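You operate a simulated robot arm through the tools that you are given. There is no shell and no other tool. Be economical: measure what you need, move in short steps, check, and stop when the job is done.

Carry out the task below with a simulated robot arm. There is one attempt and no reset: what you move stays moved.

TASK
Put one of the melt pots from the island top on top of the stone crock. Then take the glass with a blue band and leave it on top of the butter tub.

It is judged by the outcome, as a careful person would: the job done as asked, and still so three seconds after it is handed in. It fails if anything else is knocked over, pushed out of place, dropped, spilled or broken.

THE ROBOT
A 7-joint arm with a two-finger parallel gripper, fixed in place. Base frame: the origin is at the foot of the arm, x ahead of it, y to its left, z up; the work surface is at about z = 0. Lengths are in m, angles in degrees, forces in N, time in s.
With the tool pointing down near the work surface it reaches from about 0.24 to 0.62 m from the base axis. Its first joint turns from -66.0 to 66.0 degrees. Payload 2.6 kg.
Tool frame: the origin (TCP) lies between the finger pads and is the grasp point; the fingertips stand 0.03 m ahead of it; z points along the fingers, y is the line along which they close. The gripper opens to 0.094 m. The fingers are 0.028 m wide and 0.01 m thick; the gripper's body (0.05 by 0.096 m) begins 0.055 m behind the TCP.
Orientation is that of the tool frame in the base frame, as a unit quaternion [w, x, y, z]. With the fingers straight down and closing along the base's y, the tool's x points along the base's -x, its y along +y and its z along -z.

THE INTERFACE
- The arm moves only by the tool apply_moves. Its argument "motion" is text: rows parted by semicolons, each of 7 numbers parted by spaces: the opening in per cent of the stroke, from 0 (shut) to 100 (fully open), then the shift along the tool's x, y, z in units of 25 mm (1.0 is 25 mm), then the turn, a rotation vector about the tool's x, y, z in units of 8 degrees (1.0 is 8 degrees). In form: gripper tx ty tz ax ay az; .... A call has 1 to 12 rows; each row shifts and turns the commanded pose from where the row before left it, along the tool's axes as they then stand. A call with a number of a shift or a turn outside -1 to 1 is refused whole. A row lasts 0.2 s, in which the tool goes at most 0.05 m and 8.6 degrees; a call with a longer step from one row to the next is refused whole, and so is a gripper value outside its range. A pose out of reach is approached as far as the arm can. The call stops where the force on the tool passes 40 N (or 10 N more than at its start, if that is more) or the arm is blocked; 0.2 s more then pass. The fingers move at their own pace (about 0.072 m/s each) and stop on an object; they squeeze with about 36 N. The grip force told is the motor's: it shows also when the fingers shut on nothing. Time passes only in rows, and 0.2 s behind the last, so rows that do not move let the fingers close. It gives the time, the measured TCP pose, the force on the tool (base axes), the opening and the grip force at its end, in the units of the frame above (readings bear some noise), and new pictures: "views" is both (left out), scene, wrist or none.
- Cameras (640 x 400 px; columns grow to the right, rows downward): "scene" is fixed at [0.0361, 0.4382, 0.557]; the picture's right is [-0.75, -0.67, 0.00], its down [-0.44, 0.49, -0.76] and it looks along [0.50, -0.56, -0.65] (base axes); focal length 214 px, centre (320, 200). "wrist" rides on the gripper at [-0.037, 0, -0.058] in the tool frame; the picture's right is [0.00, -1.00, 0.00], its down [0.97, 0.00, -0.24] and it looks along [0.24, 0.00, 0.97] (tool axes); focal length 218 px, centre (320, 200).
- locate(camera, pixels): for up to 12 pixels [column, row] of the newest picture of that camera ("zoom" is the newest enlarged one), the place [x, y, z] in the base frame of the surface seen there, good to about 0.002 m. No time passes.
- enlarge(camera, box): a new picture of the part [left, top, right, bottom] of that camera's present view, enlarged. No time passes.
- close_job(): hands the job in; it is judged then, once.

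Work in short steps. Measure before you move; look again where a grasp or a placing could have gone wrong, and mend it. You have 80 turns and 120 pictures in all, the two below and enlarged ones among them. Open the gripper and draw the arm clear of the work before you hand the job in, unless the task says otherwise; then end with one line.

The tools are called as name(argument=value, ...) on one line, values as JSON. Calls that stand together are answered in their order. apply_moves: Moves the arm, as the interface text tells. Its arguments: {"type":"object","properties":{"motion":{"type":"string"},"views":{"type":"string","enum":["both","scene","wrist","none"]}},"required":["motion"]} The other tools are called the same way: locate (camera, pixels) gives the place of the surface under pixels of a picture; enlarge (camera, box) takes an enlarged picture of a part of a camera's view; close_job () hands the job in.

At the start:

```text
time_s: 0.0
ee_pos: [0.4088, -0.1106, 0.3295]
tool_rot: [0.0, -0.001, 1.0, 0.001]
ft_force: [0.6, 0.3, 0.2]
finger_gap: 0.0939
grasp_force: 0.1
```

scene: 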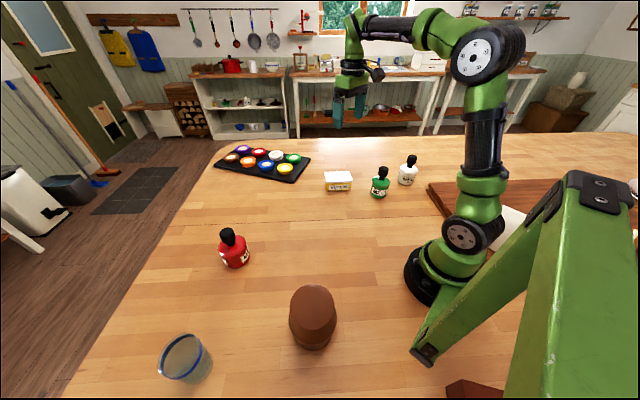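
wrist: 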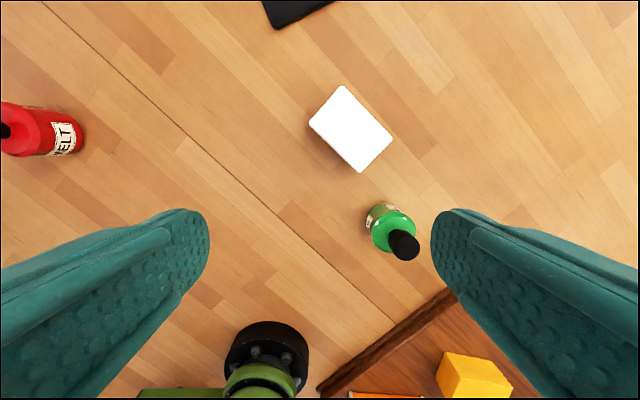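

The scene shows three bottles (red, green, white), a brown pot near (313,316), a blue-banded glass near (187,358) and a tub near (338,181). I'll enlarge these to read the labels.

enlarge(camera="scene", box=[200, 130, 440, 280])

enlarge(camera="scene", box=[140, 260, 380, 400])

enlarge(camera="scene", box=[420, 140, 640, 280])

locate(camera="scene", pixels=[[313, 300], [313, 340], [338, 177], [328, 177], [350, 177], [185, 345], [200, 370], [162, 365], [232, 235], [235, 258], [290, 170], [410, 160]])

```text
2.67 times, centred on (320, 205) of scene
```

zoom: 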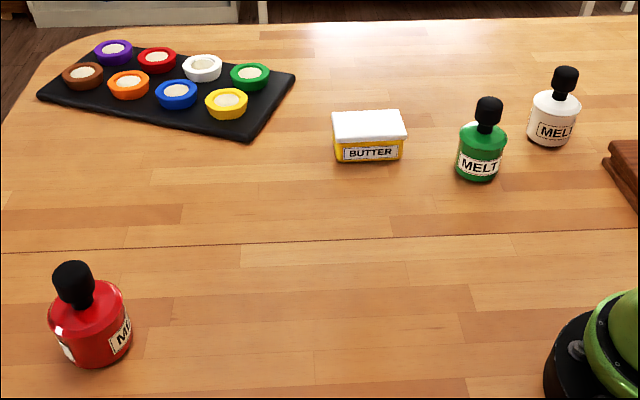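

```text
2.67 times, centred on (260, 330) of scene
```

zoom: 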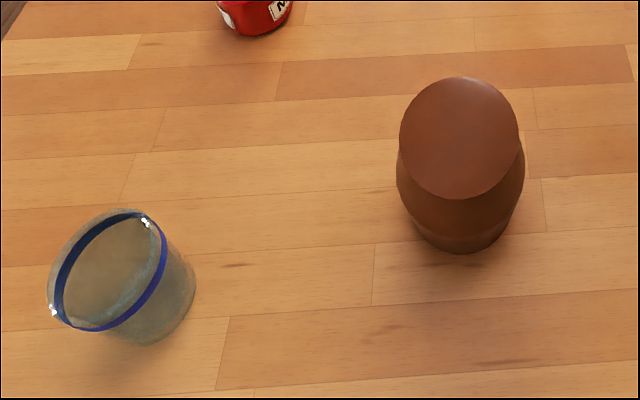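

```text
2.86 times, centred on (530, 210) of scene
```

zoom: 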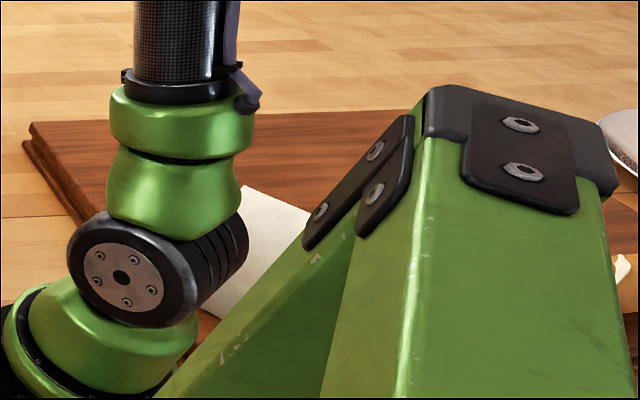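

```text
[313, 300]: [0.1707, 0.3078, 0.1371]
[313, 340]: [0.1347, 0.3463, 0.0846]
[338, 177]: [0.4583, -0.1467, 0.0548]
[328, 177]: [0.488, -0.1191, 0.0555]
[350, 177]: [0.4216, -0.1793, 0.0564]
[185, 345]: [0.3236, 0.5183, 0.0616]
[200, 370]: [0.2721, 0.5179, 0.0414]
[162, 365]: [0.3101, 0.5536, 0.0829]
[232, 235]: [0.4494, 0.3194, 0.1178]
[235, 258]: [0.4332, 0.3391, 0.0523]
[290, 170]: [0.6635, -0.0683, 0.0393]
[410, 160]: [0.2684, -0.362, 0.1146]
```

Brown vessel is evidently the crock; I'll measure the crock's top edge, the glass rim and the red MELT pot more finely.

enlarge(camera="scene", box=[140, 210, 360, 390])

locate(camera="scene", pixels=[[313, 287], [313, 332], [292, 310], [335, 310], [313, 310], [296, 296], [330, 325], [186, 335], [205, 345], [162, 375], [193, 380], [211, 365]])

locate(camera="scene", pixels=[[226, 229], [226, 238], [221, 246], [247, 245], [235, 246], [222, 262], [248, 262], [235, 267], [228, 244], [240, 246], [327, 172], [352, 190]])

```text
2.22 times, centred on (250, 300) of scene
```

zoom: 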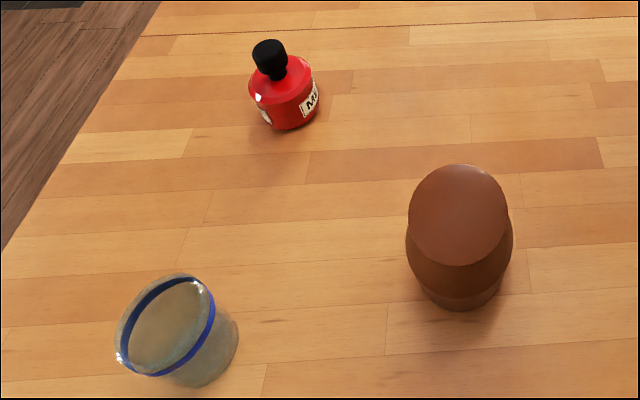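

```text
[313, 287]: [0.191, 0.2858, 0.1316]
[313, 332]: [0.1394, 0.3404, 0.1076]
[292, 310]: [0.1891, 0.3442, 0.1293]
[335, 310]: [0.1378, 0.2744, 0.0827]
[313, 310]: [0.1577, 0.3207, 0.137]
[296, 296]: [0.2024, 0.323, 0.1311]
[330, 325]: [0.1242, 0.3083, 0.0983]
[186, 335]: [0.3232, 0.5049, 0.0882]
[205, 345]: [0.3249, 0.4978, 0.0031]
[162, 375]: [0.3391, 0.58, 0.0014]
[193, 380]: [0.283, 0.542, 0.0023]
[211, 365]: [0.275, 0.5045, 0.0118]
```

```text
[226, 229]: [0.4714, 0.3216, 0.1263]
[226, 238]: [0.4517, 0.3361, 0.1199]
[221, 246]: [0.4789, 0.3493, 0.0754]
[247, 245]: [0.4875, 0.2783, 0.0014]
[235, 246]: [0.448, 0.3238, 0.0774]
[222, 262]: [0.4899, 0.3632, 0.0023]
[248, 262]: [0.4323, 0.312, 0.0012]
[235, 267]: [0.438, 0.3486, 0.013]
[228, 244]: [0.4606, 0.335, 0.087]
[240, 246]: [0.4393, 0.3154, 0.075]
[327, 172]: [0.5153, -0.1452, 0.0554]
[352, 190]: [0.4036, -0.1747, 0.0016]
```

Crock top is at about (0.163, 0.313, 0.137), red pot at about (0.46, 0.325) with its cap to z≈0.127. I travel at height toward the red pot to view it with the wrist camera.

apply_moves(motion="100 0 1 0 0 0 0;100 0 1 0 0 0 0;100 0 1 0 0 0 0;100 0 1 0 0 0 0;100 0 1 0 0 0 0;100 0 1 0 0 0 0;100 0 1 0 0 0 0;100 0 1 0 0 0 0;100 0 1 0 0 0 0;100 0 1 0 0 0 0;100 0 1 0 0 0 0;100 0 1 0 0 0 0", views="none")

apply_moves(motion="100 -0.4 1 0.4 0 0 0;100 -0.4 1 0.4 0 0 0;100 -0.4 1 0.4 0 0 0;100 -0.4 1 0.4 0 0 0;100 -0.4 1 0.4 0 0 0;100 0 0.4 0 0 0 0")

```text
time_s: 2.6
ee_pos: [0.4084, 0.1896, 0.3311]
tool_rot: [0.0, 0.001, 1.0, -0.001]
ft_force: [-0.4, -0.1, 0.8]
finger_gap: 0.0939
grasp_force: 0.1
```

```text
time_s: 4.0
ee_pos: [0.4582, 0.3252, 0.2803]
tool_rot: [0.0, 0.001, 1.0, -0.001]
ft_force: [-0.8, -0.6, 0.4]
finger_gap: 0.0939
grasp_force: 0.1
```

scene: 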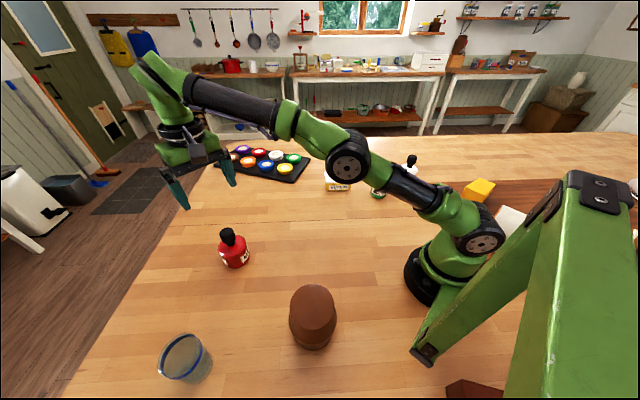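
wrist: 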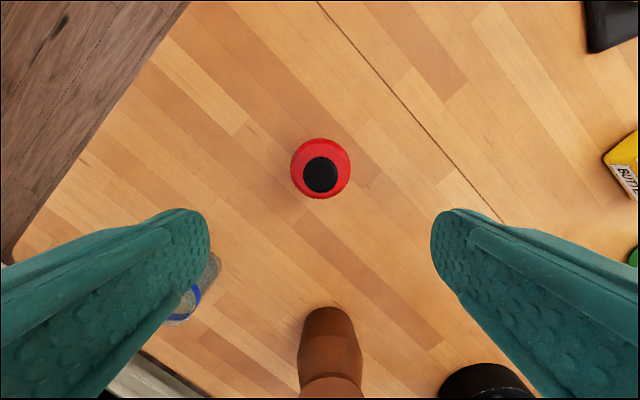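

The pot sits at wrist pixel (321,170), well centred. I measure its edges.

locate(camera="wrist", pixels=[[320, 174], [304, 174], [336, 174], [320, 158], [320, 190], [293, 168], [349, 168], [320, 141], [320, 196], [299, 150], [342, 150], [330, 320]])

enlarge(camera="wrist", box=[270, 120, 370, 220])

```text
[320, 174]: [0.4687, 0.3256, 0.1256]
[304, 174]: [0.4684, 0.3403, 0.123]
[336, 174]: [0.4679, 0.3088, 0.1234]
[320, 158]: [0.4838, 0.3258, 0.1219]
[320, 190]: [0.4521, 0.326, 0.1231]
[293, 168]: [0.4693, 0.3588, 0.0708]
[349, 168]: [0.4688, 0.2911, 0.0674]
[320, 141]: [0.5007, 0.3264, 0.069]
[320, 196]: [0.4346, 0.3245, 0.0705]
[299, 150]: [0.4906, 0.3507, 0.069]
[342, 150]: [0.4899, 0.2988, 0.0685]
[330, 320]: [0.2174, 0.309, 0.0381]
```

```text
4.00 times, centred on (320, 170) of wrist
```

zoom: 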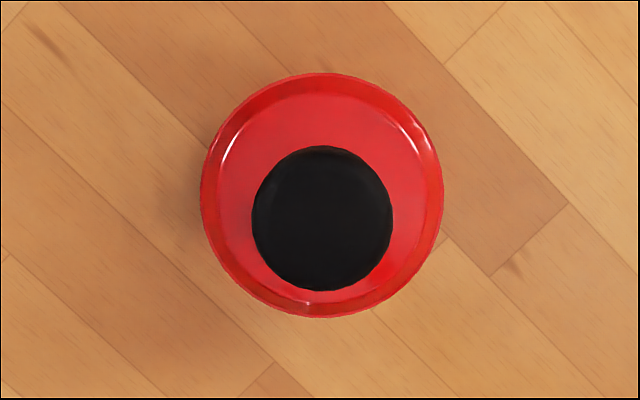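

Pot centre is (0.468, 0.325), body 68 mm across up to z≈0.07, cap top 0.126. I go down to TCP z≈0.082 (palm clears the cap) and close on the body.

apply_moves(motion="100 -0.4 0 1 0 0 0;100 0 0 1 0 0 0;100 0 0 1 0 0 0;100 0 0 1 0 0 0;100 0 0 1 0 0 0;100 0 0 1 0 0 0;100 0 0 1 0 0 0;100 0 0 0.5 0 0 0;100 0 0 0.4 0 0 0")

```text
time_s: 6.0
ee_pos: [0.4685, 0.3252, 0.0821]
tool_rot: [0.0, -0.001, 1.0, 0.0]
ft_force: [-0.3, 0.1, -0.2]
finger_gap: 0.0936
grasp_force: 0.1
```

scene: 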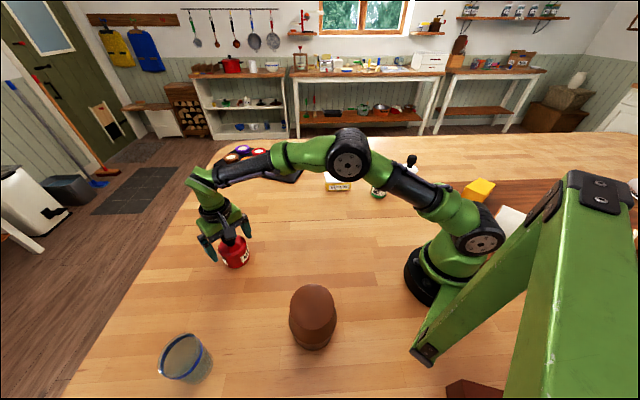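
wrist: 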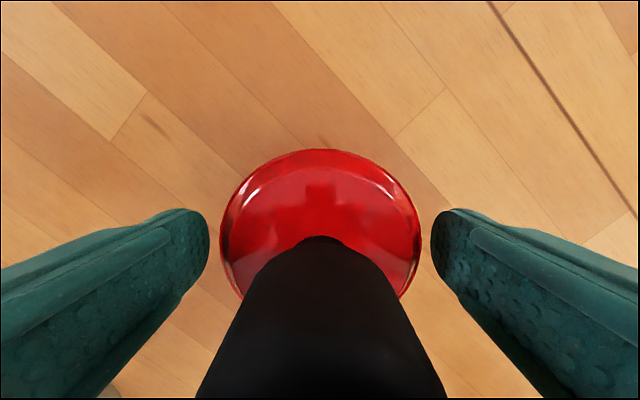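

The fingers straddle the pot symmetrically with no contact force. I close and lift slightly.

apply_moves(motion="60 0 0 0 0 0 0;40 0 0 0 0 0 0;40 0 0 0 0 0 0;40 0 0 0 0 0 0;40 0 0 -0.4 0 0 0;40 0 0 -0.8 0 0 0;40 0 0 0 0 0 0")

```text
time_s: 7.6
ee_pos: [0.4701, 0.3263, 0.1155]
tool_rot: [0.0, 0.0, 1.0, 0.001]
ft_force: [-0.6, -0.4, 0.9]
finger_gap: 0.0374
grasp_force: 0.1
```

scene: 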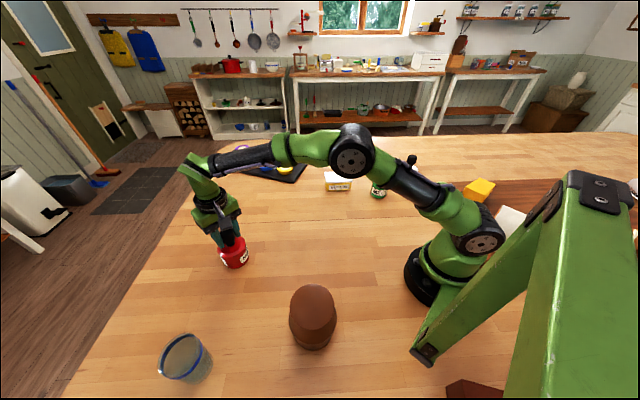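
wrist: 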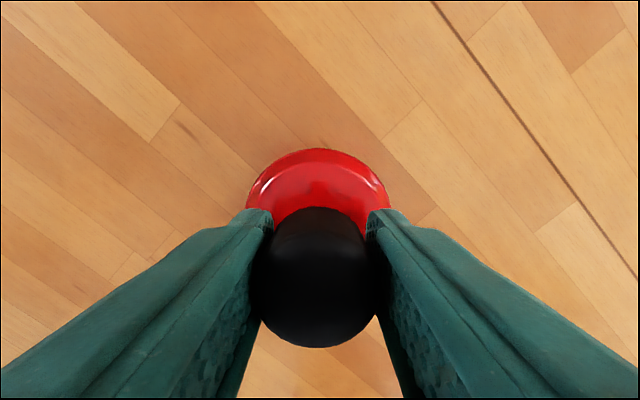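

The fingers slid off the sloping shoulder, and the pot still stands upright with the cap between the fingers (gap 37 mm). At this height (z 0.1155) I close fully on the cap instead.

apply_moves(motion="20 0 0 0 0 0 0;0 0 0 0 0 0 0;0 0 0 0 0 0 0;0 0 0 0 0 0 0")

```text
time_s: 8.6
ee_pos: [0.47, 0.3261, 0.1143]
tool_rot: [0.0, 0.001, 1.0, 0.001]
ft_force: [-0.7, 1.2, 3.8]
finger_gap: 0.0351
grasp_force: 36.2
```

scene: 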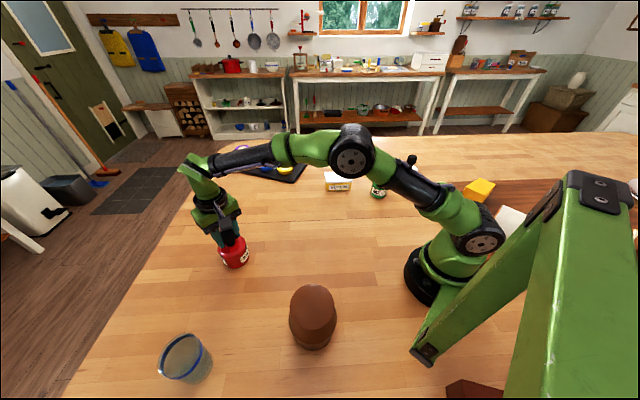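
wrist: 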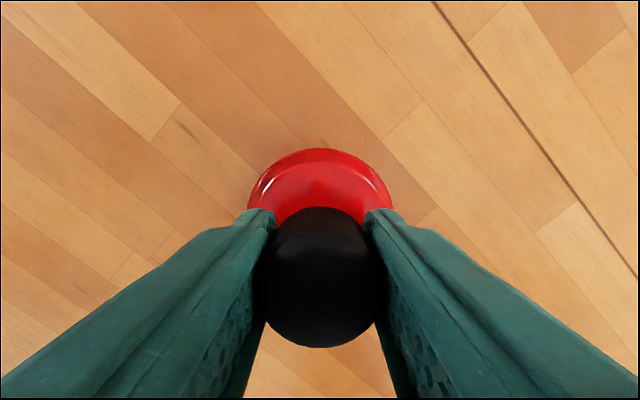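

The grip on the cap holds at 36 N with a 35 mm gap. I lift a little and check.

apply_moves(motion="0 0 0 -0.3 0 0 0;0 0 0 -0.5 0 0 0;0 0 0 -1 0 0 0;0 0 0 0 0 0 0")

```text
time_s: 9.6
ee_pos: [0.4692, 0.3256, 0.1594]
tool_rot: [-0.001, 0.0, 1.0, 0.0]
ft_force: [-0.7, 1.0, -2.5]
finger_gap: 0.0349
grasp_force: 36.0
```

scene: 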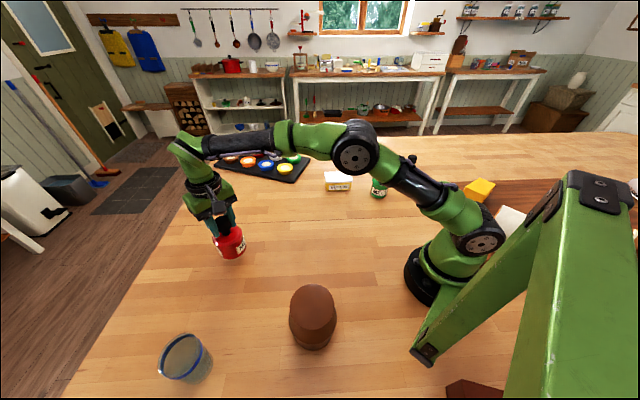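
wrist: 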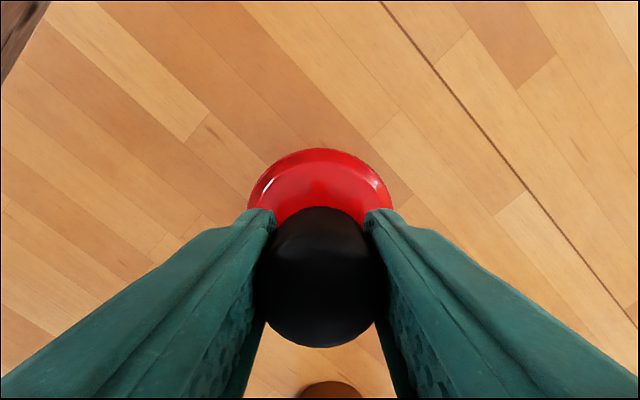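

The pot is lifted upright. I raise to z≈0.30 and go partway back toward the crock to measure its top from above.

apply_moves(motion="0 0 0 -1 0 0 0;0 0 0 -1 0 0 0;0 0 0 -1 0 0 0;0 0 0 -1 0 0 0;0 0 0 -1 0 0 0;0 0 0 -0.7 0 0 0;0 0.7 0 0 0 0 0;0 1 0 0 0 0 0;0 1 0 0 0 0 0;0 1 0 0 0 0 0;0 1 0 0 0 0 0;0 0.5 0 0 0 0 0")

```text
time_s: 12.2
ee_pos: [0.3305, 0.3236, 0.2817]
tool_rot: [0.001, 0.0, 1.0, 0.0]
ft_force: [0.0, 0.5, -1.7]
finger_gap: 0.035
grasp_force: 36.4
out of reach, approached as far as the arm can: row 5, 6
```

scene: 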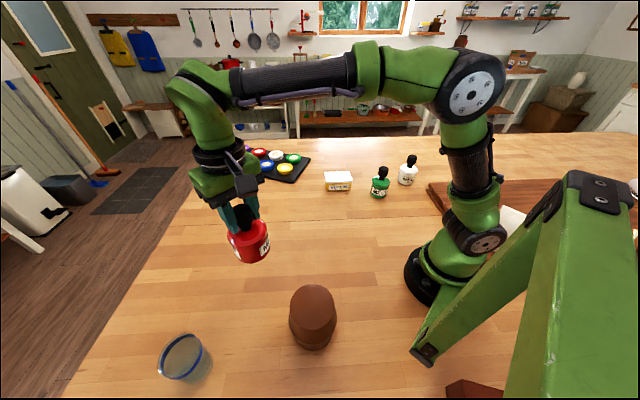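
wrist: 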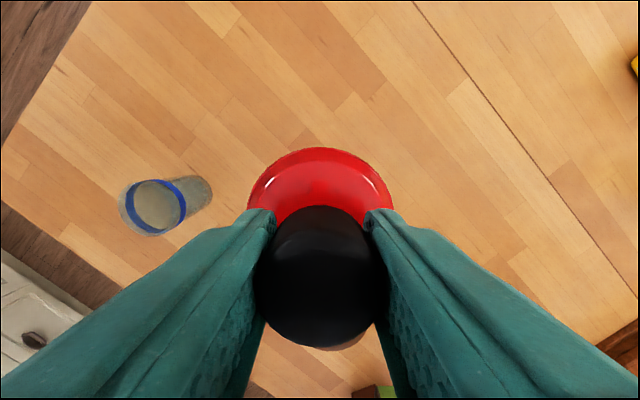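

The crock's top is best seen in the scene; I enlarge it and take points on the top's outline, and the glass too.

enlarge(camera="scene", box=[265, 275, 361, 355])

enlarge(camera="wrist", box=[100, 160, 230, 250])

locate(camera="wrist", pixels=[[122, 210], [155, 181], [186, 200], [150, 235], [153, 208], [185, 215], [205, 180], [212, 195], [186, 178], [140, 185]])

locate(camera="scene", pixels=[[292, 305], [300, 291], [313, 286], [326, 291], [333, 303], [333, 312], [328, 324], [318, 331], [305, 331], [296, 323], [291, 314], [300, 328]])

```text
5.00 times, centred on (313, 315) of scene
```

zoom: 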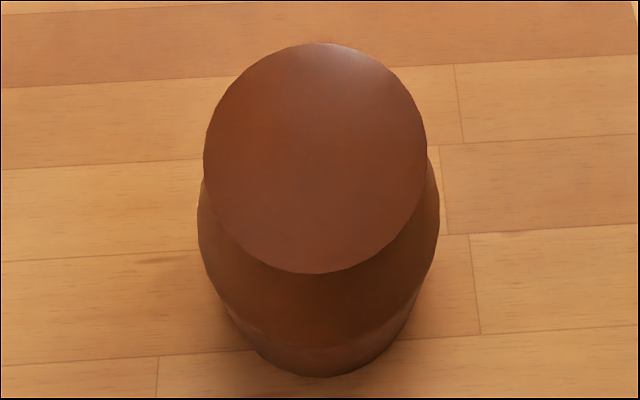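

```text
4.44 times, centred on (165, 205) of wrist
```

zoom: 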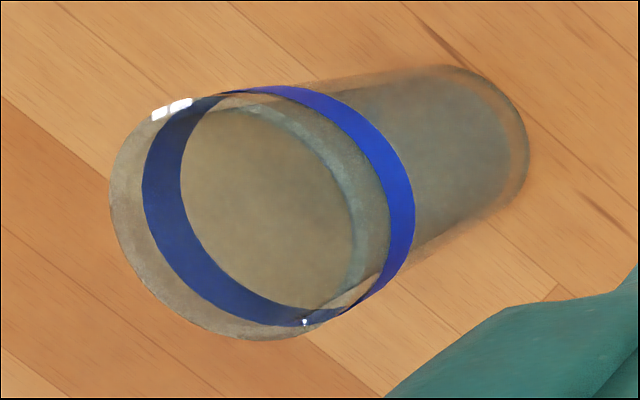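

```text
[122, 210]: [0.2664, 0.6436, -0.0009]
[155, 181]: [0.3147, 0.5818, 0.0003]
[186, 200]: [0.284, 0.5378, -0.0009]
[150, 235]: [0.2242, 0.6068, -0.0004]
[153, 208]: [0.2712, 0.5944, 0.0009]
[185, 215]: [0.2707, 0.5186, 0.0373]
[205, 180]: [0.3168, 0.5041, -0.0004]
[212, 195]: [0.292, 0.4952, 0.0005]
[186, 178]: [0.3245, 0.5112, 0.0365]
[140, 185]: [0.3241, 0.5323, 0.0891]
```

```text
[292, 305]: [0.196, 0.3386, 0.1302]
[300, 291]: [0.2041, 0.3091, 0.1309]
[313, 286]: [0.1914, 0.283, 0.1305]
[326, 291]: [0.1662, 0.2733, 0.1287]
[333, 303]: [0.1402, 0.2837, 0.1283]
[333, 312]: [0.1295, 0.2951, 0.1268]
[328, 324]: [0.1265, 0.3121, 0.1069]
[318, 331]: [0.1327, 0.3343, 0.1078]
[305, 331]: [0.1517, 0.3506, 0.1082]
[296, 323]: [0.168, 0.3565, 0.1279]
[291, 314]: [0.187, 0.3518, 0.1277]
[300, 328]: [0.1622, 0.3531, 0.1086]
```

Crock rim points fit a circle centred (0.1655, 0.3155), radius 0.041, top z≈0.137. The pot bottom is at ≈0.167, so I move over at this height.

apply_moves(motion="0 0.5 0 0 0 0 0;0 1 0 0 0 0 0;0 1 0 0 0 0 0;0 1 0 0 0 0 0;0 1 -0.3 0 0 0 0;0 1 0 0 0 0 0;0 0.7 0 0 0 0 0;0 0.3 0 0 0 0 0;0 0 0 0 0 0 0")

```text
time_s: 14.2
ee_pos: [0.1678, 0.3171, 0.2795]
tool_rot: [0.0, 0.0, 1.0, 0.0]
ft_force: [0.0, 0.4, -2.2]
finger_gap: 0.0348
grasp_force: 35.9
```

scene: 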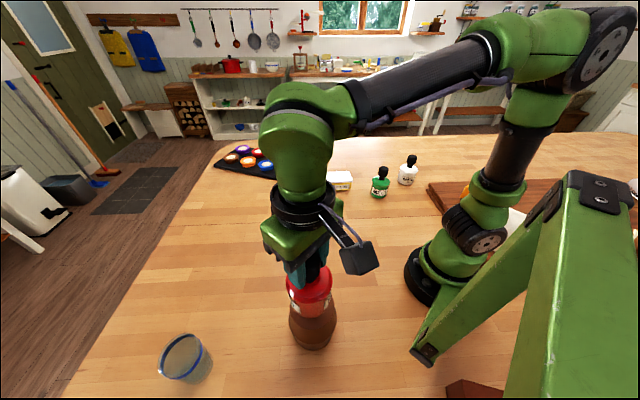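
wrist: 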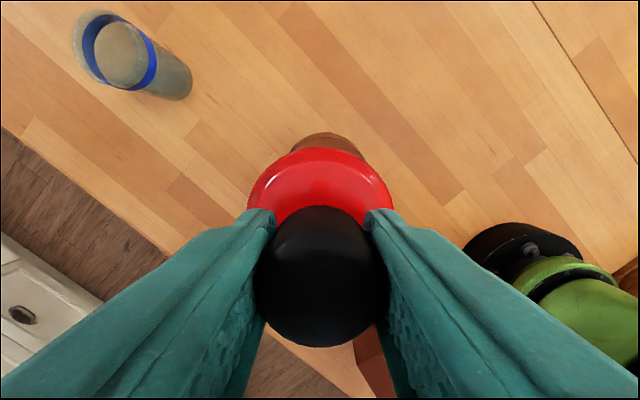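

The pot is above the crock. I lower about 22 mm, then creep down while watching the force.

apply_moves(motion="0 0.05 -0.05 0.3 0 0 0;0 0 0 0.3 0 0 0;0 0 0 0.2 0 0 0;0 0 0 0.1 0 0 0;0 0 0 0 0 0 0")

```text
time_s: 15.4
ee_pos: [0.1685, 0.3149, 0.2565]
tool_rot: [0.0, 0.0, 1.0, 0.0]
ft_force: [0.8, -0.1, -2.1]
finger_gap: 0.0349
grasp_force: 36.4
```

scene: 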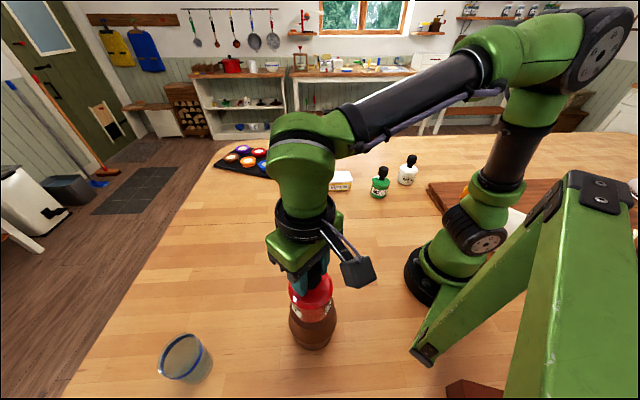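
wrist: 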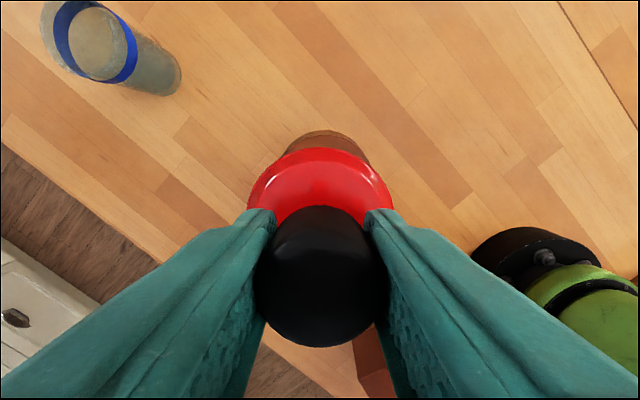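

No contact yet (Fz −2.1). I go down 4 mm more in small rows.

apply_moves(motion="0 0.08 0 0.08 0 0 0;0 0 0 0.06 0 0 0;0 0 0 0 0 0 0", views="none")

enlarge(camera="scene", box=[255, 255, 375, 355])

```text
time_s: 16.2
ee_pos: [0.1647, 0.3159, 0.2538]
tool_rot: [0.0, 0.0, 1.0, 0.0]
ft_force: [0.0, -0.4, -2.4]
finger_gap: 0.0351
grasp_force: 35.8
```

```text
4.00 times, centred on (315, 305) of scene
```

zoom: 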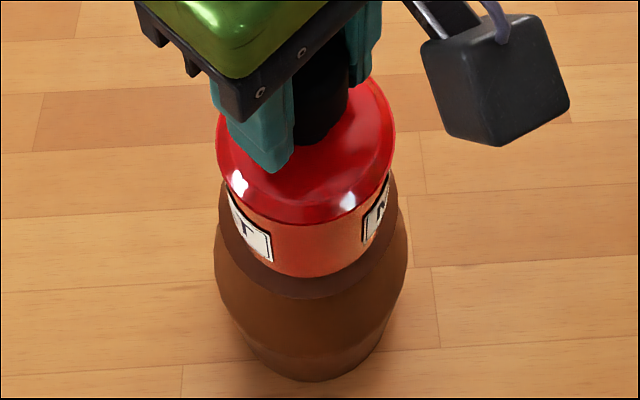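

The pot looks centred with a small gap below. I keep creeping down.

apply_moves(motion="0 0 0 0.08 0 0 0;0 0 0 0 0 0 0", views="none")

apply_moves(motion="0 0 0 0.08 0 0 0;0 0 0 0 0 0 0", views="none")

```text
time_s: 16.8
ee_pos: [0.1665, 0.3152, 0.2509]
tool_rot: [0.0, -0.001, 1.0, 0.0]
ft_force: [-0.1, 0.0, -1.5]
finger_gap: 0.0345
grasp_force: 35.6
```

```text
time_s: 17.4
ee_pos: [0.1668, 0.3174, 0.2499]
tool_rot: [0.001, 0.0, 1.0, 0.0]
ft_force: [-0.2, -0.2, -2.0]
finger_gap: 0.0348
grasp_force: 36.2
```

apply_moves(motion="0 0 0 0.08 0 0 0;0 0 0 0 0 0 0", views="none")

enlarge(camera="scene", box=[255, 255, 375, 355])

```text
time_s: 18.0
ee_pos: [0.1656, 0.3155, 0.2474]
tool_rot: [0.0, 0.0, 1.0, 0.001]
ft_force: [-0.1, 0.4, -1.6]
finger_gap: 0.0348
grasp_force: 35.8
```

```text
4.00 times, centred on (315, 305) of scene
```

zoom: 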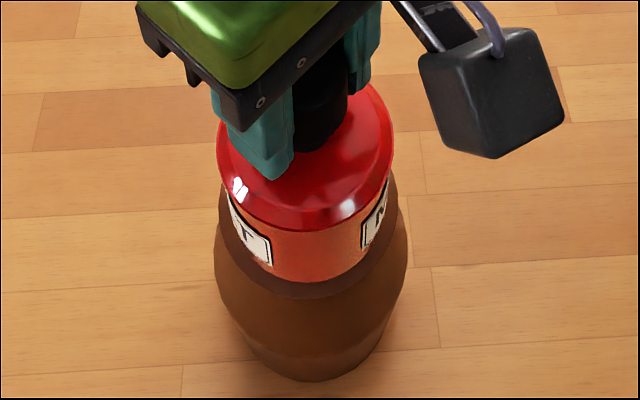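

Still hanging (Fz −1.6), so the crock top is nearer z≈0.13. I continue in 2 mm steps.

apply_moves(motion="0 0 0 0.08 0 0 0;0 0 0 0 0 0 0", views="none")

apply_moves(motion="0 0 0 0.06 0 0 0;0 0 0 0 0 0 0", views="none")

```text
time_s: 18.6
ee_pos: [0.166, 0.3156, 0.2472]
tool_rot: [0.001, 0.002, 1.0, 0.0]
ft_force: [-0.3, -0.8, -2.2]
finger_gap: 0.0348
grasp_force: 36.3
```

```text
time_s: 19.2
ee_pos: [0.1658, 0.315, 0.2452]
tool_rot: [0.0, 0.0, 1.0, 0.0]
ft_force: [-0.8, 0.9, -2.6]
finger_gap: 0.035
grasp_force: 36.1
```

apply_moves(motion="0 0 0 0.06 0 0 0;0 0 0 0 0 0 0", views="none")

enlarge(camera="scene", box=[285, 290, 345, 340])

```text
time_s: 19.8
ee_pos: [0.166, 0.3152, 0.2434]
tool_rot: [0.001, 0.0, 1.0, 0.001]
ft_force: [-1.5, -3.6, 11.4]
finger_gap: 0.0348
grasp_force: 35.7
```

```text
8.00 times, centred on (315, 315) of scene
```

zoom: 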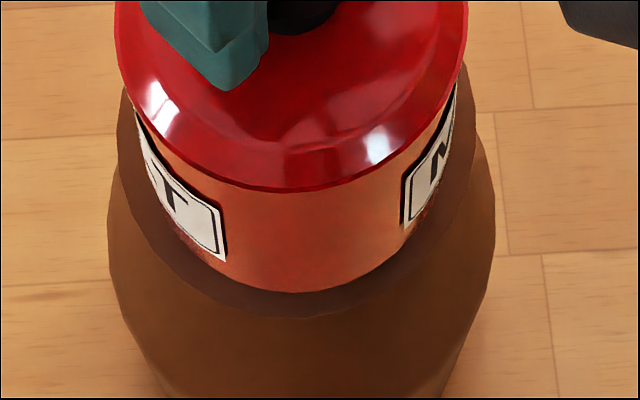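

Contact is made (Fz +11). I ease up half a millimetre and open.

apply_moves(motion="0 0 0 -0.02 0 0 0;30 0 0 0 0 0 0;50 0 0 0 0 0 0;80 0 0 0 0 0 0;100 0 0 0 0 0 0;100 0 0 0 0 0 0")

```text
time_s: 21.2
ee_pos: [0.1662, 0.3146, 0.244]
tool_rot: [-0.001, 0.0, 1.0, -0.001]
ft_force: [0.4, -0.3, 0.5]
finger_gap: 0.094
grasp_force: 0.1
```

scene: 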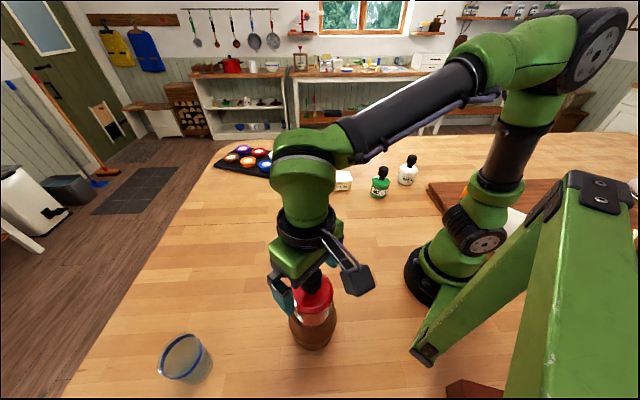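
wrist: 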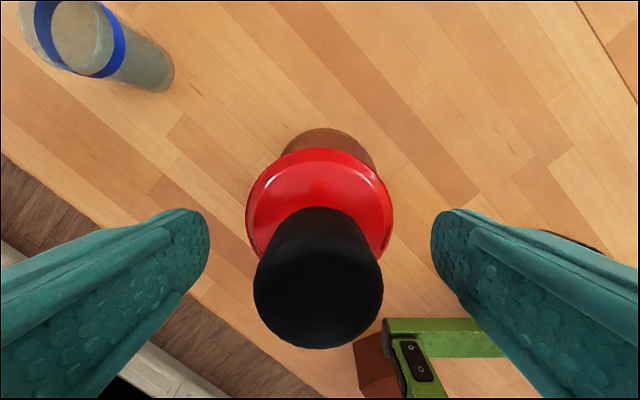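

The pot stands on the crock. I rise straight up clear of its cap, then look.

apply_moves(motion="100 0 0 -0.5 0 0 0;100 0 0 -1 0 0 0;100 0 0 -1 0 0 0;100 0 0 -0.7 0 0 0;100 -1 1 0 0 0 0;100 -1 1 0 0 0 0;100 -1 1 0 0 0 0;100 -0.7 0.7 0 0 0 0")

```text
time_s: 23.0
ee_pos: [0.2579, 0.4081, 0.3235]
tool_rot: [0.001, 0.0, 1.0, 0.0]
ft_force: [-0.1, -0.2, 0.3]
finger_gap: 0.0941
grasp_force: 0.0
```

scene: 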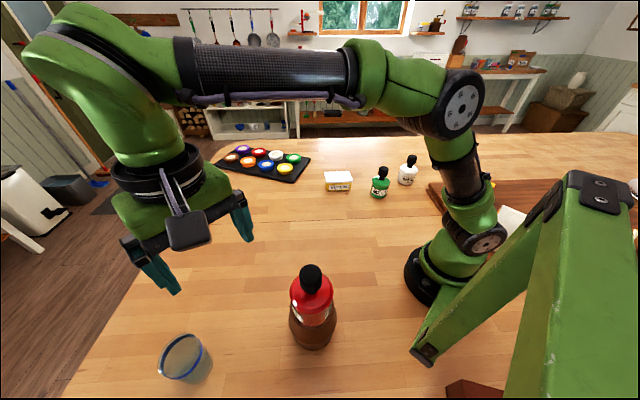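
wrist: 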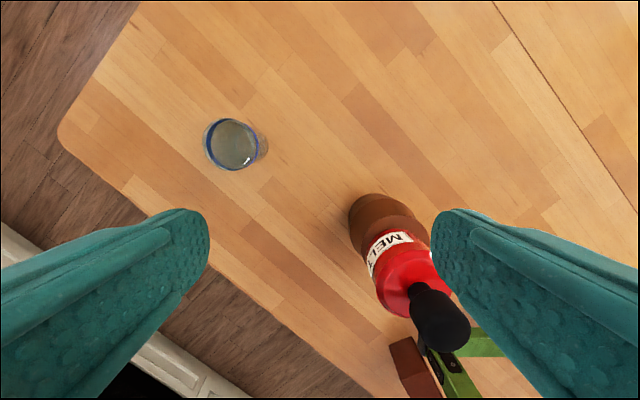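

Pot is stable on the crock. I descend toward the glass, stopping with the fingertips well above it.

apply_moves(motion="100 -0.3 0.8 1 0 0 0;100 -0.3 0.8 1 0 0 0;100 -0.3 0.8 1 0 0 0;100 -0.3 0.8 1 0 0 0;100 0 0 0 0 0 0")

```text
time_s: 24.2
ee_pos: [0.2868, 0.4888, 0.2242]
tool_rot: [0.0, 0.0, 1.0, 0.0]
ft_force: [-0.1, -0.4, -0.1]
finger_gap: 0.0942
grasp_force: 0.0
```

scene: 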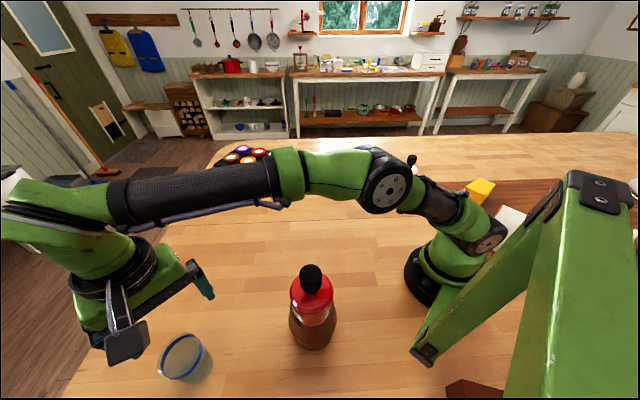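
wrist: 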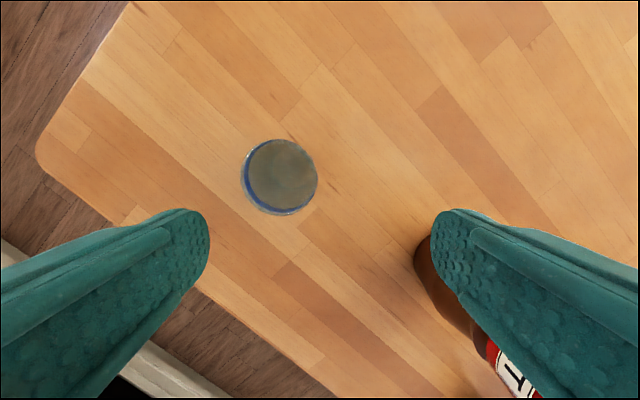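

The glass rim ellipse is centred near wrist (280,176). I measure its edges.

enlarge(camera="wrist", box=[230, 130, 330, 225])

locate(camera="wrist", pixels=[[243, 180], [244, 190], [255, 148], [280, 139], [305, 148], [315, 170], [313, 195], [295, 211], [270, 212], [280, 176], [254, 205], [248, 155]])

```text
4.21 times, centred on (280, 178) of wrist
```

zoom: 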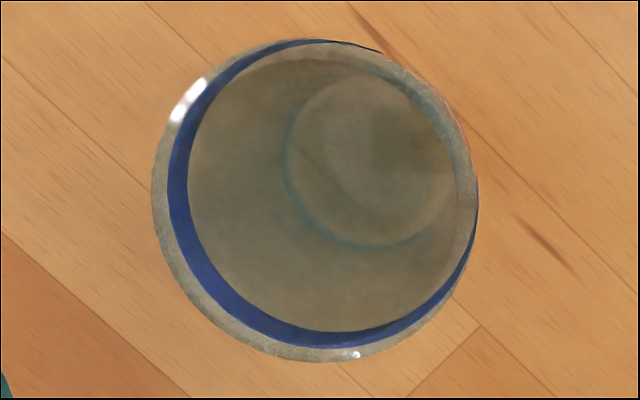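

```text
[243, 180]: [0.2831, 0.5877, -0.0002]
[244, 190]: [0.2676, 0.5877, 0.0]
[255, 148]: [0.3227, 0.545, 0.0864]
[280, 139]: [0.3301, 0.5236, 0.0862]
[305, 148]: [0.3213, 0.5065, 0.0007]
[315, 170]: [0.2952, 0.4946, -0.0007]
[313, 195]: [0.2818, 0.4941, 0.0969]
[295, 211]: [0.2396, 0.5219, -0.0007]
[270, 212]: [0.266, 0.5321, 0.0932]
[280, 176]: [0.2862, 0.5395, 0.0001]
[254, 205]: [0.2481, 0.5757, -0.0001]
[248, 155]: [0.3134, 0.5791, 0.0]
```

Ray computation puts the rim centre at (0.297, 0.5245), diameter ≈67 mm, height ≈0.09. I align above it at z≈0.145 (fingertips 0.115).

apply_moves(motion="100 -0.2 0.7 0.8 0 0 0;100 -0.21 0.73 0.8 0 0 0;100 0 0 0.8 0 0 0;100 0 0 0.7 0 0 0;100 0 0 0 0 0 0")

```text
time_s: 25.4
ee_pos: [0.2943, 0.5222, 0.1471]
tool_rot: [0.0, 0.0, 1.0, 0.0]
ft_force: [0.2, 0.2, -0.3]
finger_gap: 0.094
grasp_force: 0.0
out of reach, approached as far as the arm can: row 2
```

scene: 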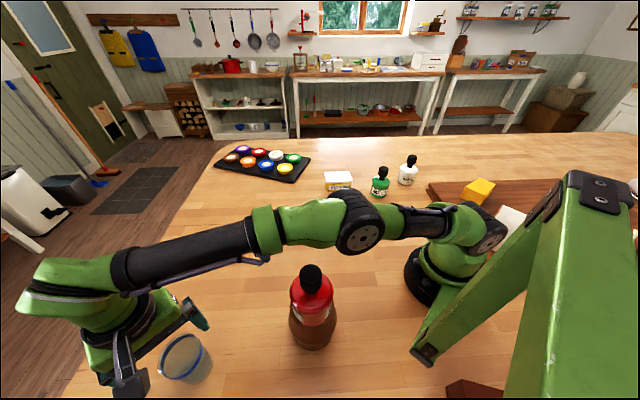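
wrist: 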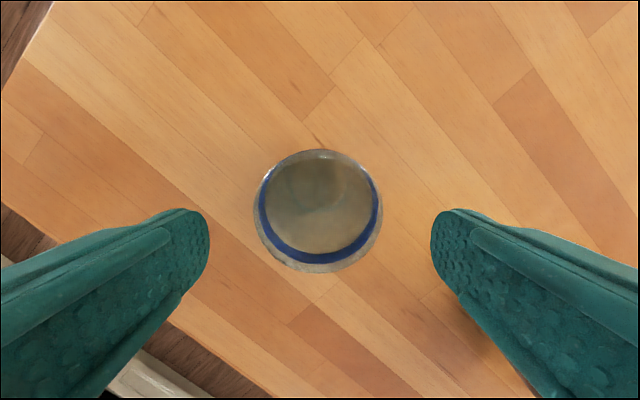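

The glass is centred between the fingers (rim 252–383 px); a 3 mm x correction remains. I descend to z≈0.055.

apply_moves(motion="100 -0.1 0.05 0.6 0 0 0;100 0 0 0.8 0 0 0;100 0 0 0.8 0 0 0;100 0 0 0.8 0 0 0;100 0 0 0.6 0 0 0;100 0 0 0 0 0 0")

```text
time_s: 26.8
ee_pos: [0.2979, 0.5238, 0.0551]
tool_rot: [0.0, -0.001, 1.0, 0.0]
ft_force: [0.3, -0.8, 0.6]
finger_gap: 0.094
grasp_force: 0.1
```

scene: 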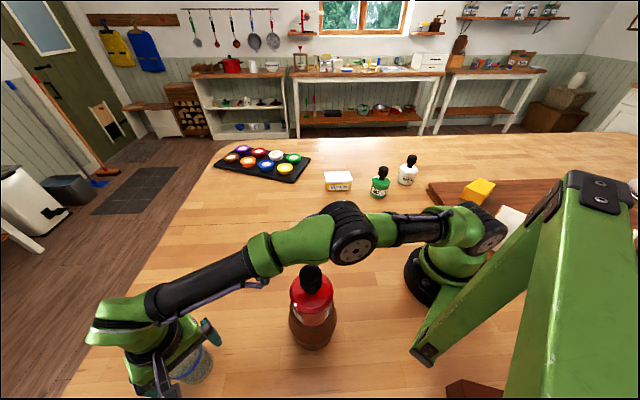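
wrist: 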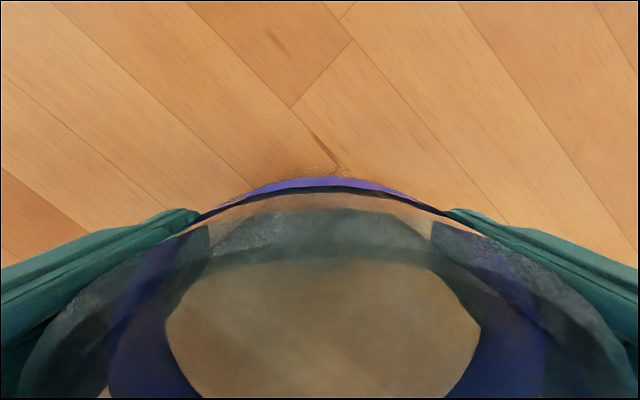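

Before closing, I check the clearance between the forearm and the stacked pot.

enlarge(camera="scene", box=[240, 190, 390, 360])

locate(camera="scene", pixels=[[311, 268], [311, 275], [300, 258], [325, 255], [290, 245], [345, 235], [270, 270]])

```text
2.35 times, centred on (315, 275) of scene
```

zoom: 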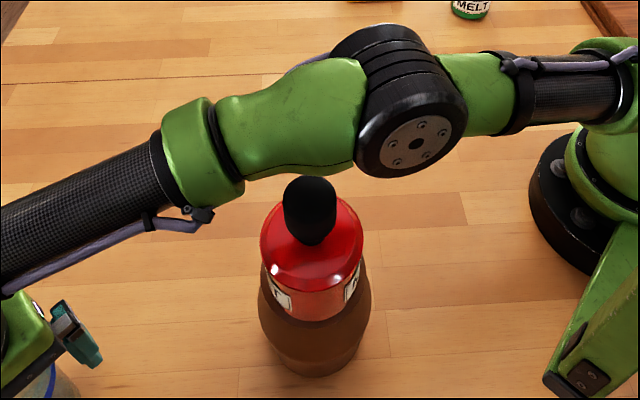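

```text
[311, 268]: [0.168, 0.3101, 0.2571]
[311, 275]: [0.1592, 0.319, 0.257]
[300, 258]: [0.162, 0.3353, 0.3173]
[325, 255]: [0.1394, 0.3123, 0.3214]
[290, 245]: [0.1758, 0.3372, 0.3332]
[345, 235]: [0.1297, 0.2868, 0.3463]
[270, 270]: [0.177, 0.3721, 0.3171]
```

Forearm is ≈3+ cm above the cap, and lifting only raises it. I close on the glass.

apply_moves(motion="70 0 0 0 0 0 0;40 0 0 0 0 0 0;0 0 0 0 0 0 0;0 0 0 0 0 0 0;0 0 0 0 0 0 0")

```text
time_s: 28.0
ee_pos: [0.2973, 0.5245, 0.0563]
tool_rot: [0.0, 0.0, 1.0, 0.0]
ft_force: [1.3, 0.2, -0.5]
finger_gap: 0.0653
grasp_force: 35.4
```

scene: 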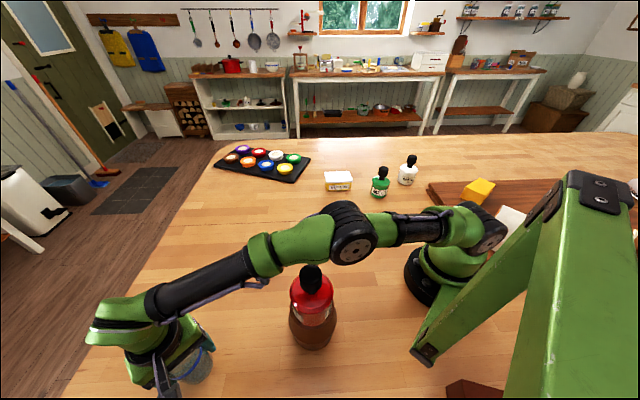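
wrist: 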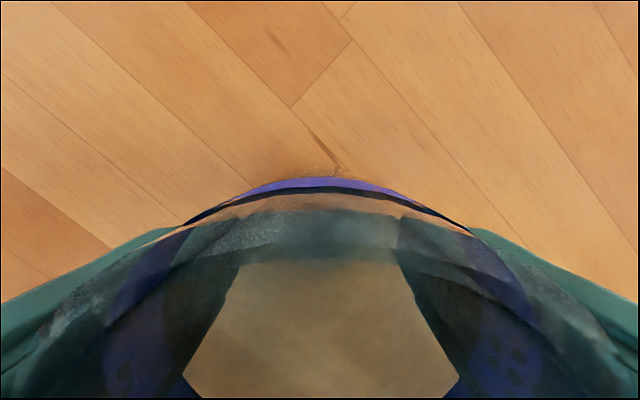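

The glass is held (gap 65 mm, 35 N). I lift straight up 90 mm slowly.

apply_moves(motion="0 0 0 -0.3 0 0 0;0 0 0 -0.6 0 0 0;0 0 0 -0.9 0 0 0;0 0 0 -0.9 0 0 0;0 0 0 -0.7 0 0 0;0 0 0 0 0 0 0")

```text
time_s: 29.4
ee_pos: [0.2972, 0.5236, 0.14]
tool_rot: [0.0, 0.0, 1.0, 0.001]
ft_force: [0.7, -0.7, -1.9]
finger_gap: 0.0651
grasp_force: 36.2
```

scene: 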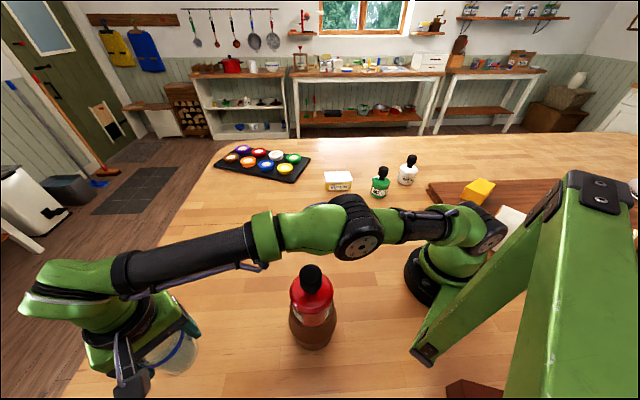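
wrist: 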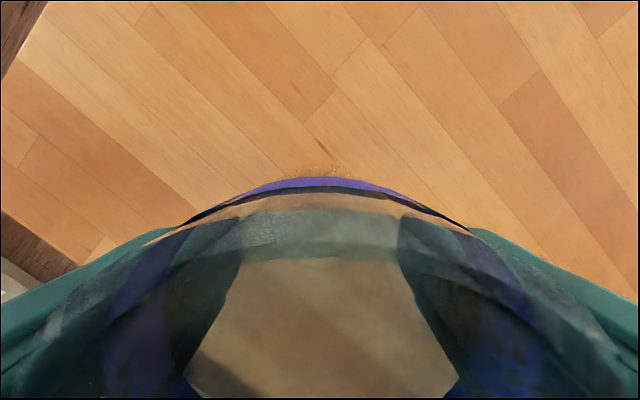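

Glass is held and raised. I move away outward of the crock in an arc, rising to z≈0.2.

apply_moves(motion="0 -0.3 -0.8 0 0 0 0;0 -0.5 -0.8 0 0 0 0;0 -0.5 -0.8 -0.3 0 0 0;0 -0.5 -0.8 -0.3 0 0 0;0 -0.5 -0.8 -0.3 0 0 0;0 -0.5 -0.8 -0.3 0 0 0;0 -0.5 -0.8 -0.3 0 0 0;0 -0.5 -0.8 -0.3 0 0 0;0 -0.4 -0.8 -0.3 0 0 0;0 -0.4 -0.8 -0.3 0 0 0;0 0 -0.8 0 0 0 0;0 0 -0.8 0 0 0 0", views="scene")

```text
time_s: 32.0
ee_pos: [0.4111, 0.2837, 0.1998]
tool_rot: [0.0, 0.0, 1.0, 0.001]
ft_force: [0.6, 0.0, -2.5]
finger_gap: 0.0649
grasp_force: 36.2
```

scene: 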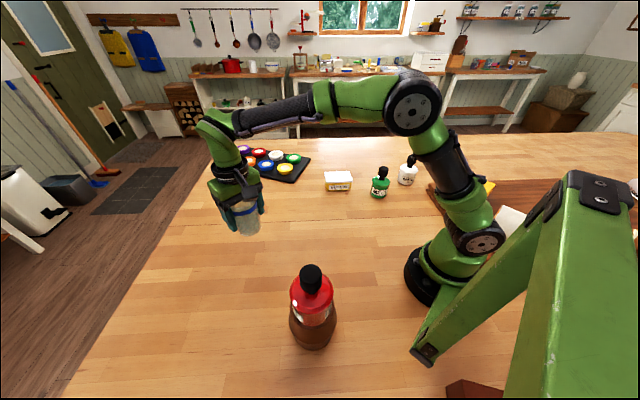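

The crock stack is undisturbed. Now I measure the butter tub's lid corners.

enlarge(camera="scene", box=[308, 160, 372, 200])

locate(camera="scene", pixels=[[325, 172], [349, 171.5], [326, 181], [351, 181], [338, 176], [338, 172], [338, 180], [326, 176], [351, 176], [384, 171], [340, 192]])

```text
10.00 times, centred on (340, 180) of scene
```

zoom: 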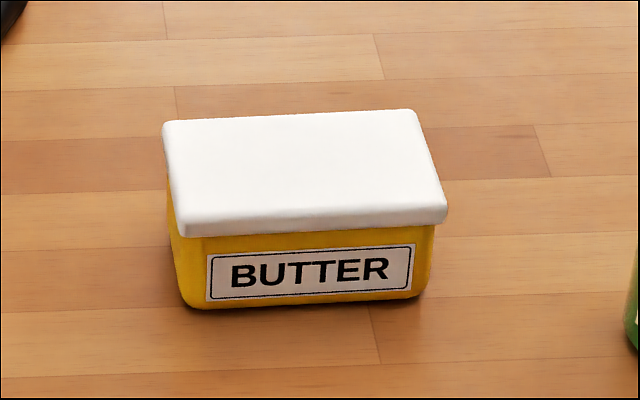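

```text
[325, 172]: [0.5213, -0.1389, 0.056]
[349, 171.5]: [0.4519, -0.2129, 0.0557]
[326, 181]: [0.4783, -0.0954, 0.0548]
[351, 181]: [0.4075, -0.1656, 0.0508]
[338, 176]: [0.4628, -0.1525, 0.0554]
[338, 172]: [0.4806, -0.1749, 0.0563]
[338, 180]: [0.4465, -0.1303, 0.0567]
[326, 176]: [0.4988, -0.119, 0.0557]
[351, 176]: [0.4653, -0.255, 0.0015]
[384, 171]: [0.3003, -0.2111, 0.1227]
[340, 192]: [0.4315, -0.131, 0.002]
```

The lid centre from the scene is ≈(0.463,−0.152), top z≈0.0555, about 100×60 mm at 45°, so I want a second measurement from the wrist. I travel to (0.40,−0.11,0.26).

apply_moves(motion="0 0 -0.6 -0.3 0 0 0;0 0 -1 -0.4 0 0 0;0 0 -1 -0.4 0 0 0;0 0 -1 -0.4 0 0 0;0 0 -1 -0.4 0 0 0;0 0 -1 -0.4 0 0 0;0 0 -1 0 0 0 0;0 0 -1 0 0 0 0;0 0 -1 0 0 0 0;0 0 -1 0 0 0 0;0 0 -1 0 0 0 0;0 0 -1 0 0 0 0", views="none")

apply_moves(motion="0 0.1 -1 0 0 0 0;0 0.1 -1 0 0 0 0;0 0.1 -1 0 0 0 0;0 0.1 -0.8 0 0 0 0;0 0 -0.4 0 0 0 0;0 0 0 0 0 0 0")

```text
time_s: 34.6
ee_pos: [0.411, -0.0065, 0.2581]
tool_rot: [0.0, -0.001, 1.0, 0.0]
ft_force: [0.5, -0.2, -3.1]
finger_gap: 0.0653
grasp_force: 35.6
```

```text
time_s: 36.0
ee_pos: [0.4015, -0.1109, 0.2575]
tool_rot: [0.0, -0.001, 1.0, 0.0]
ft_force: [-0.3, -0.5, -3.1]
finger_gap: 0.0648
grasp_force: 35.9
```

scene: 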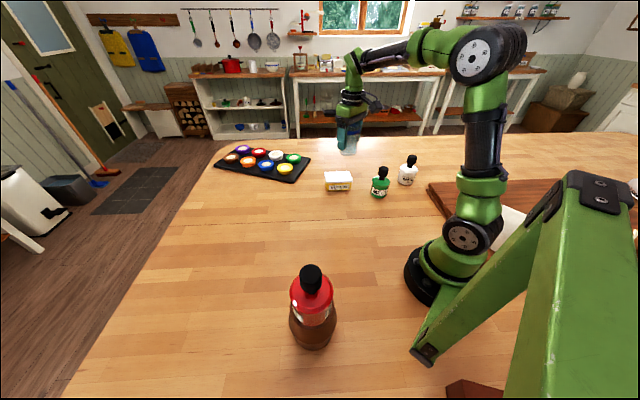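
wrist: 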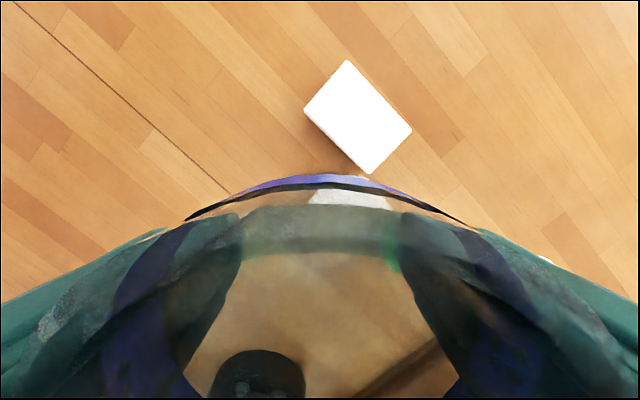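

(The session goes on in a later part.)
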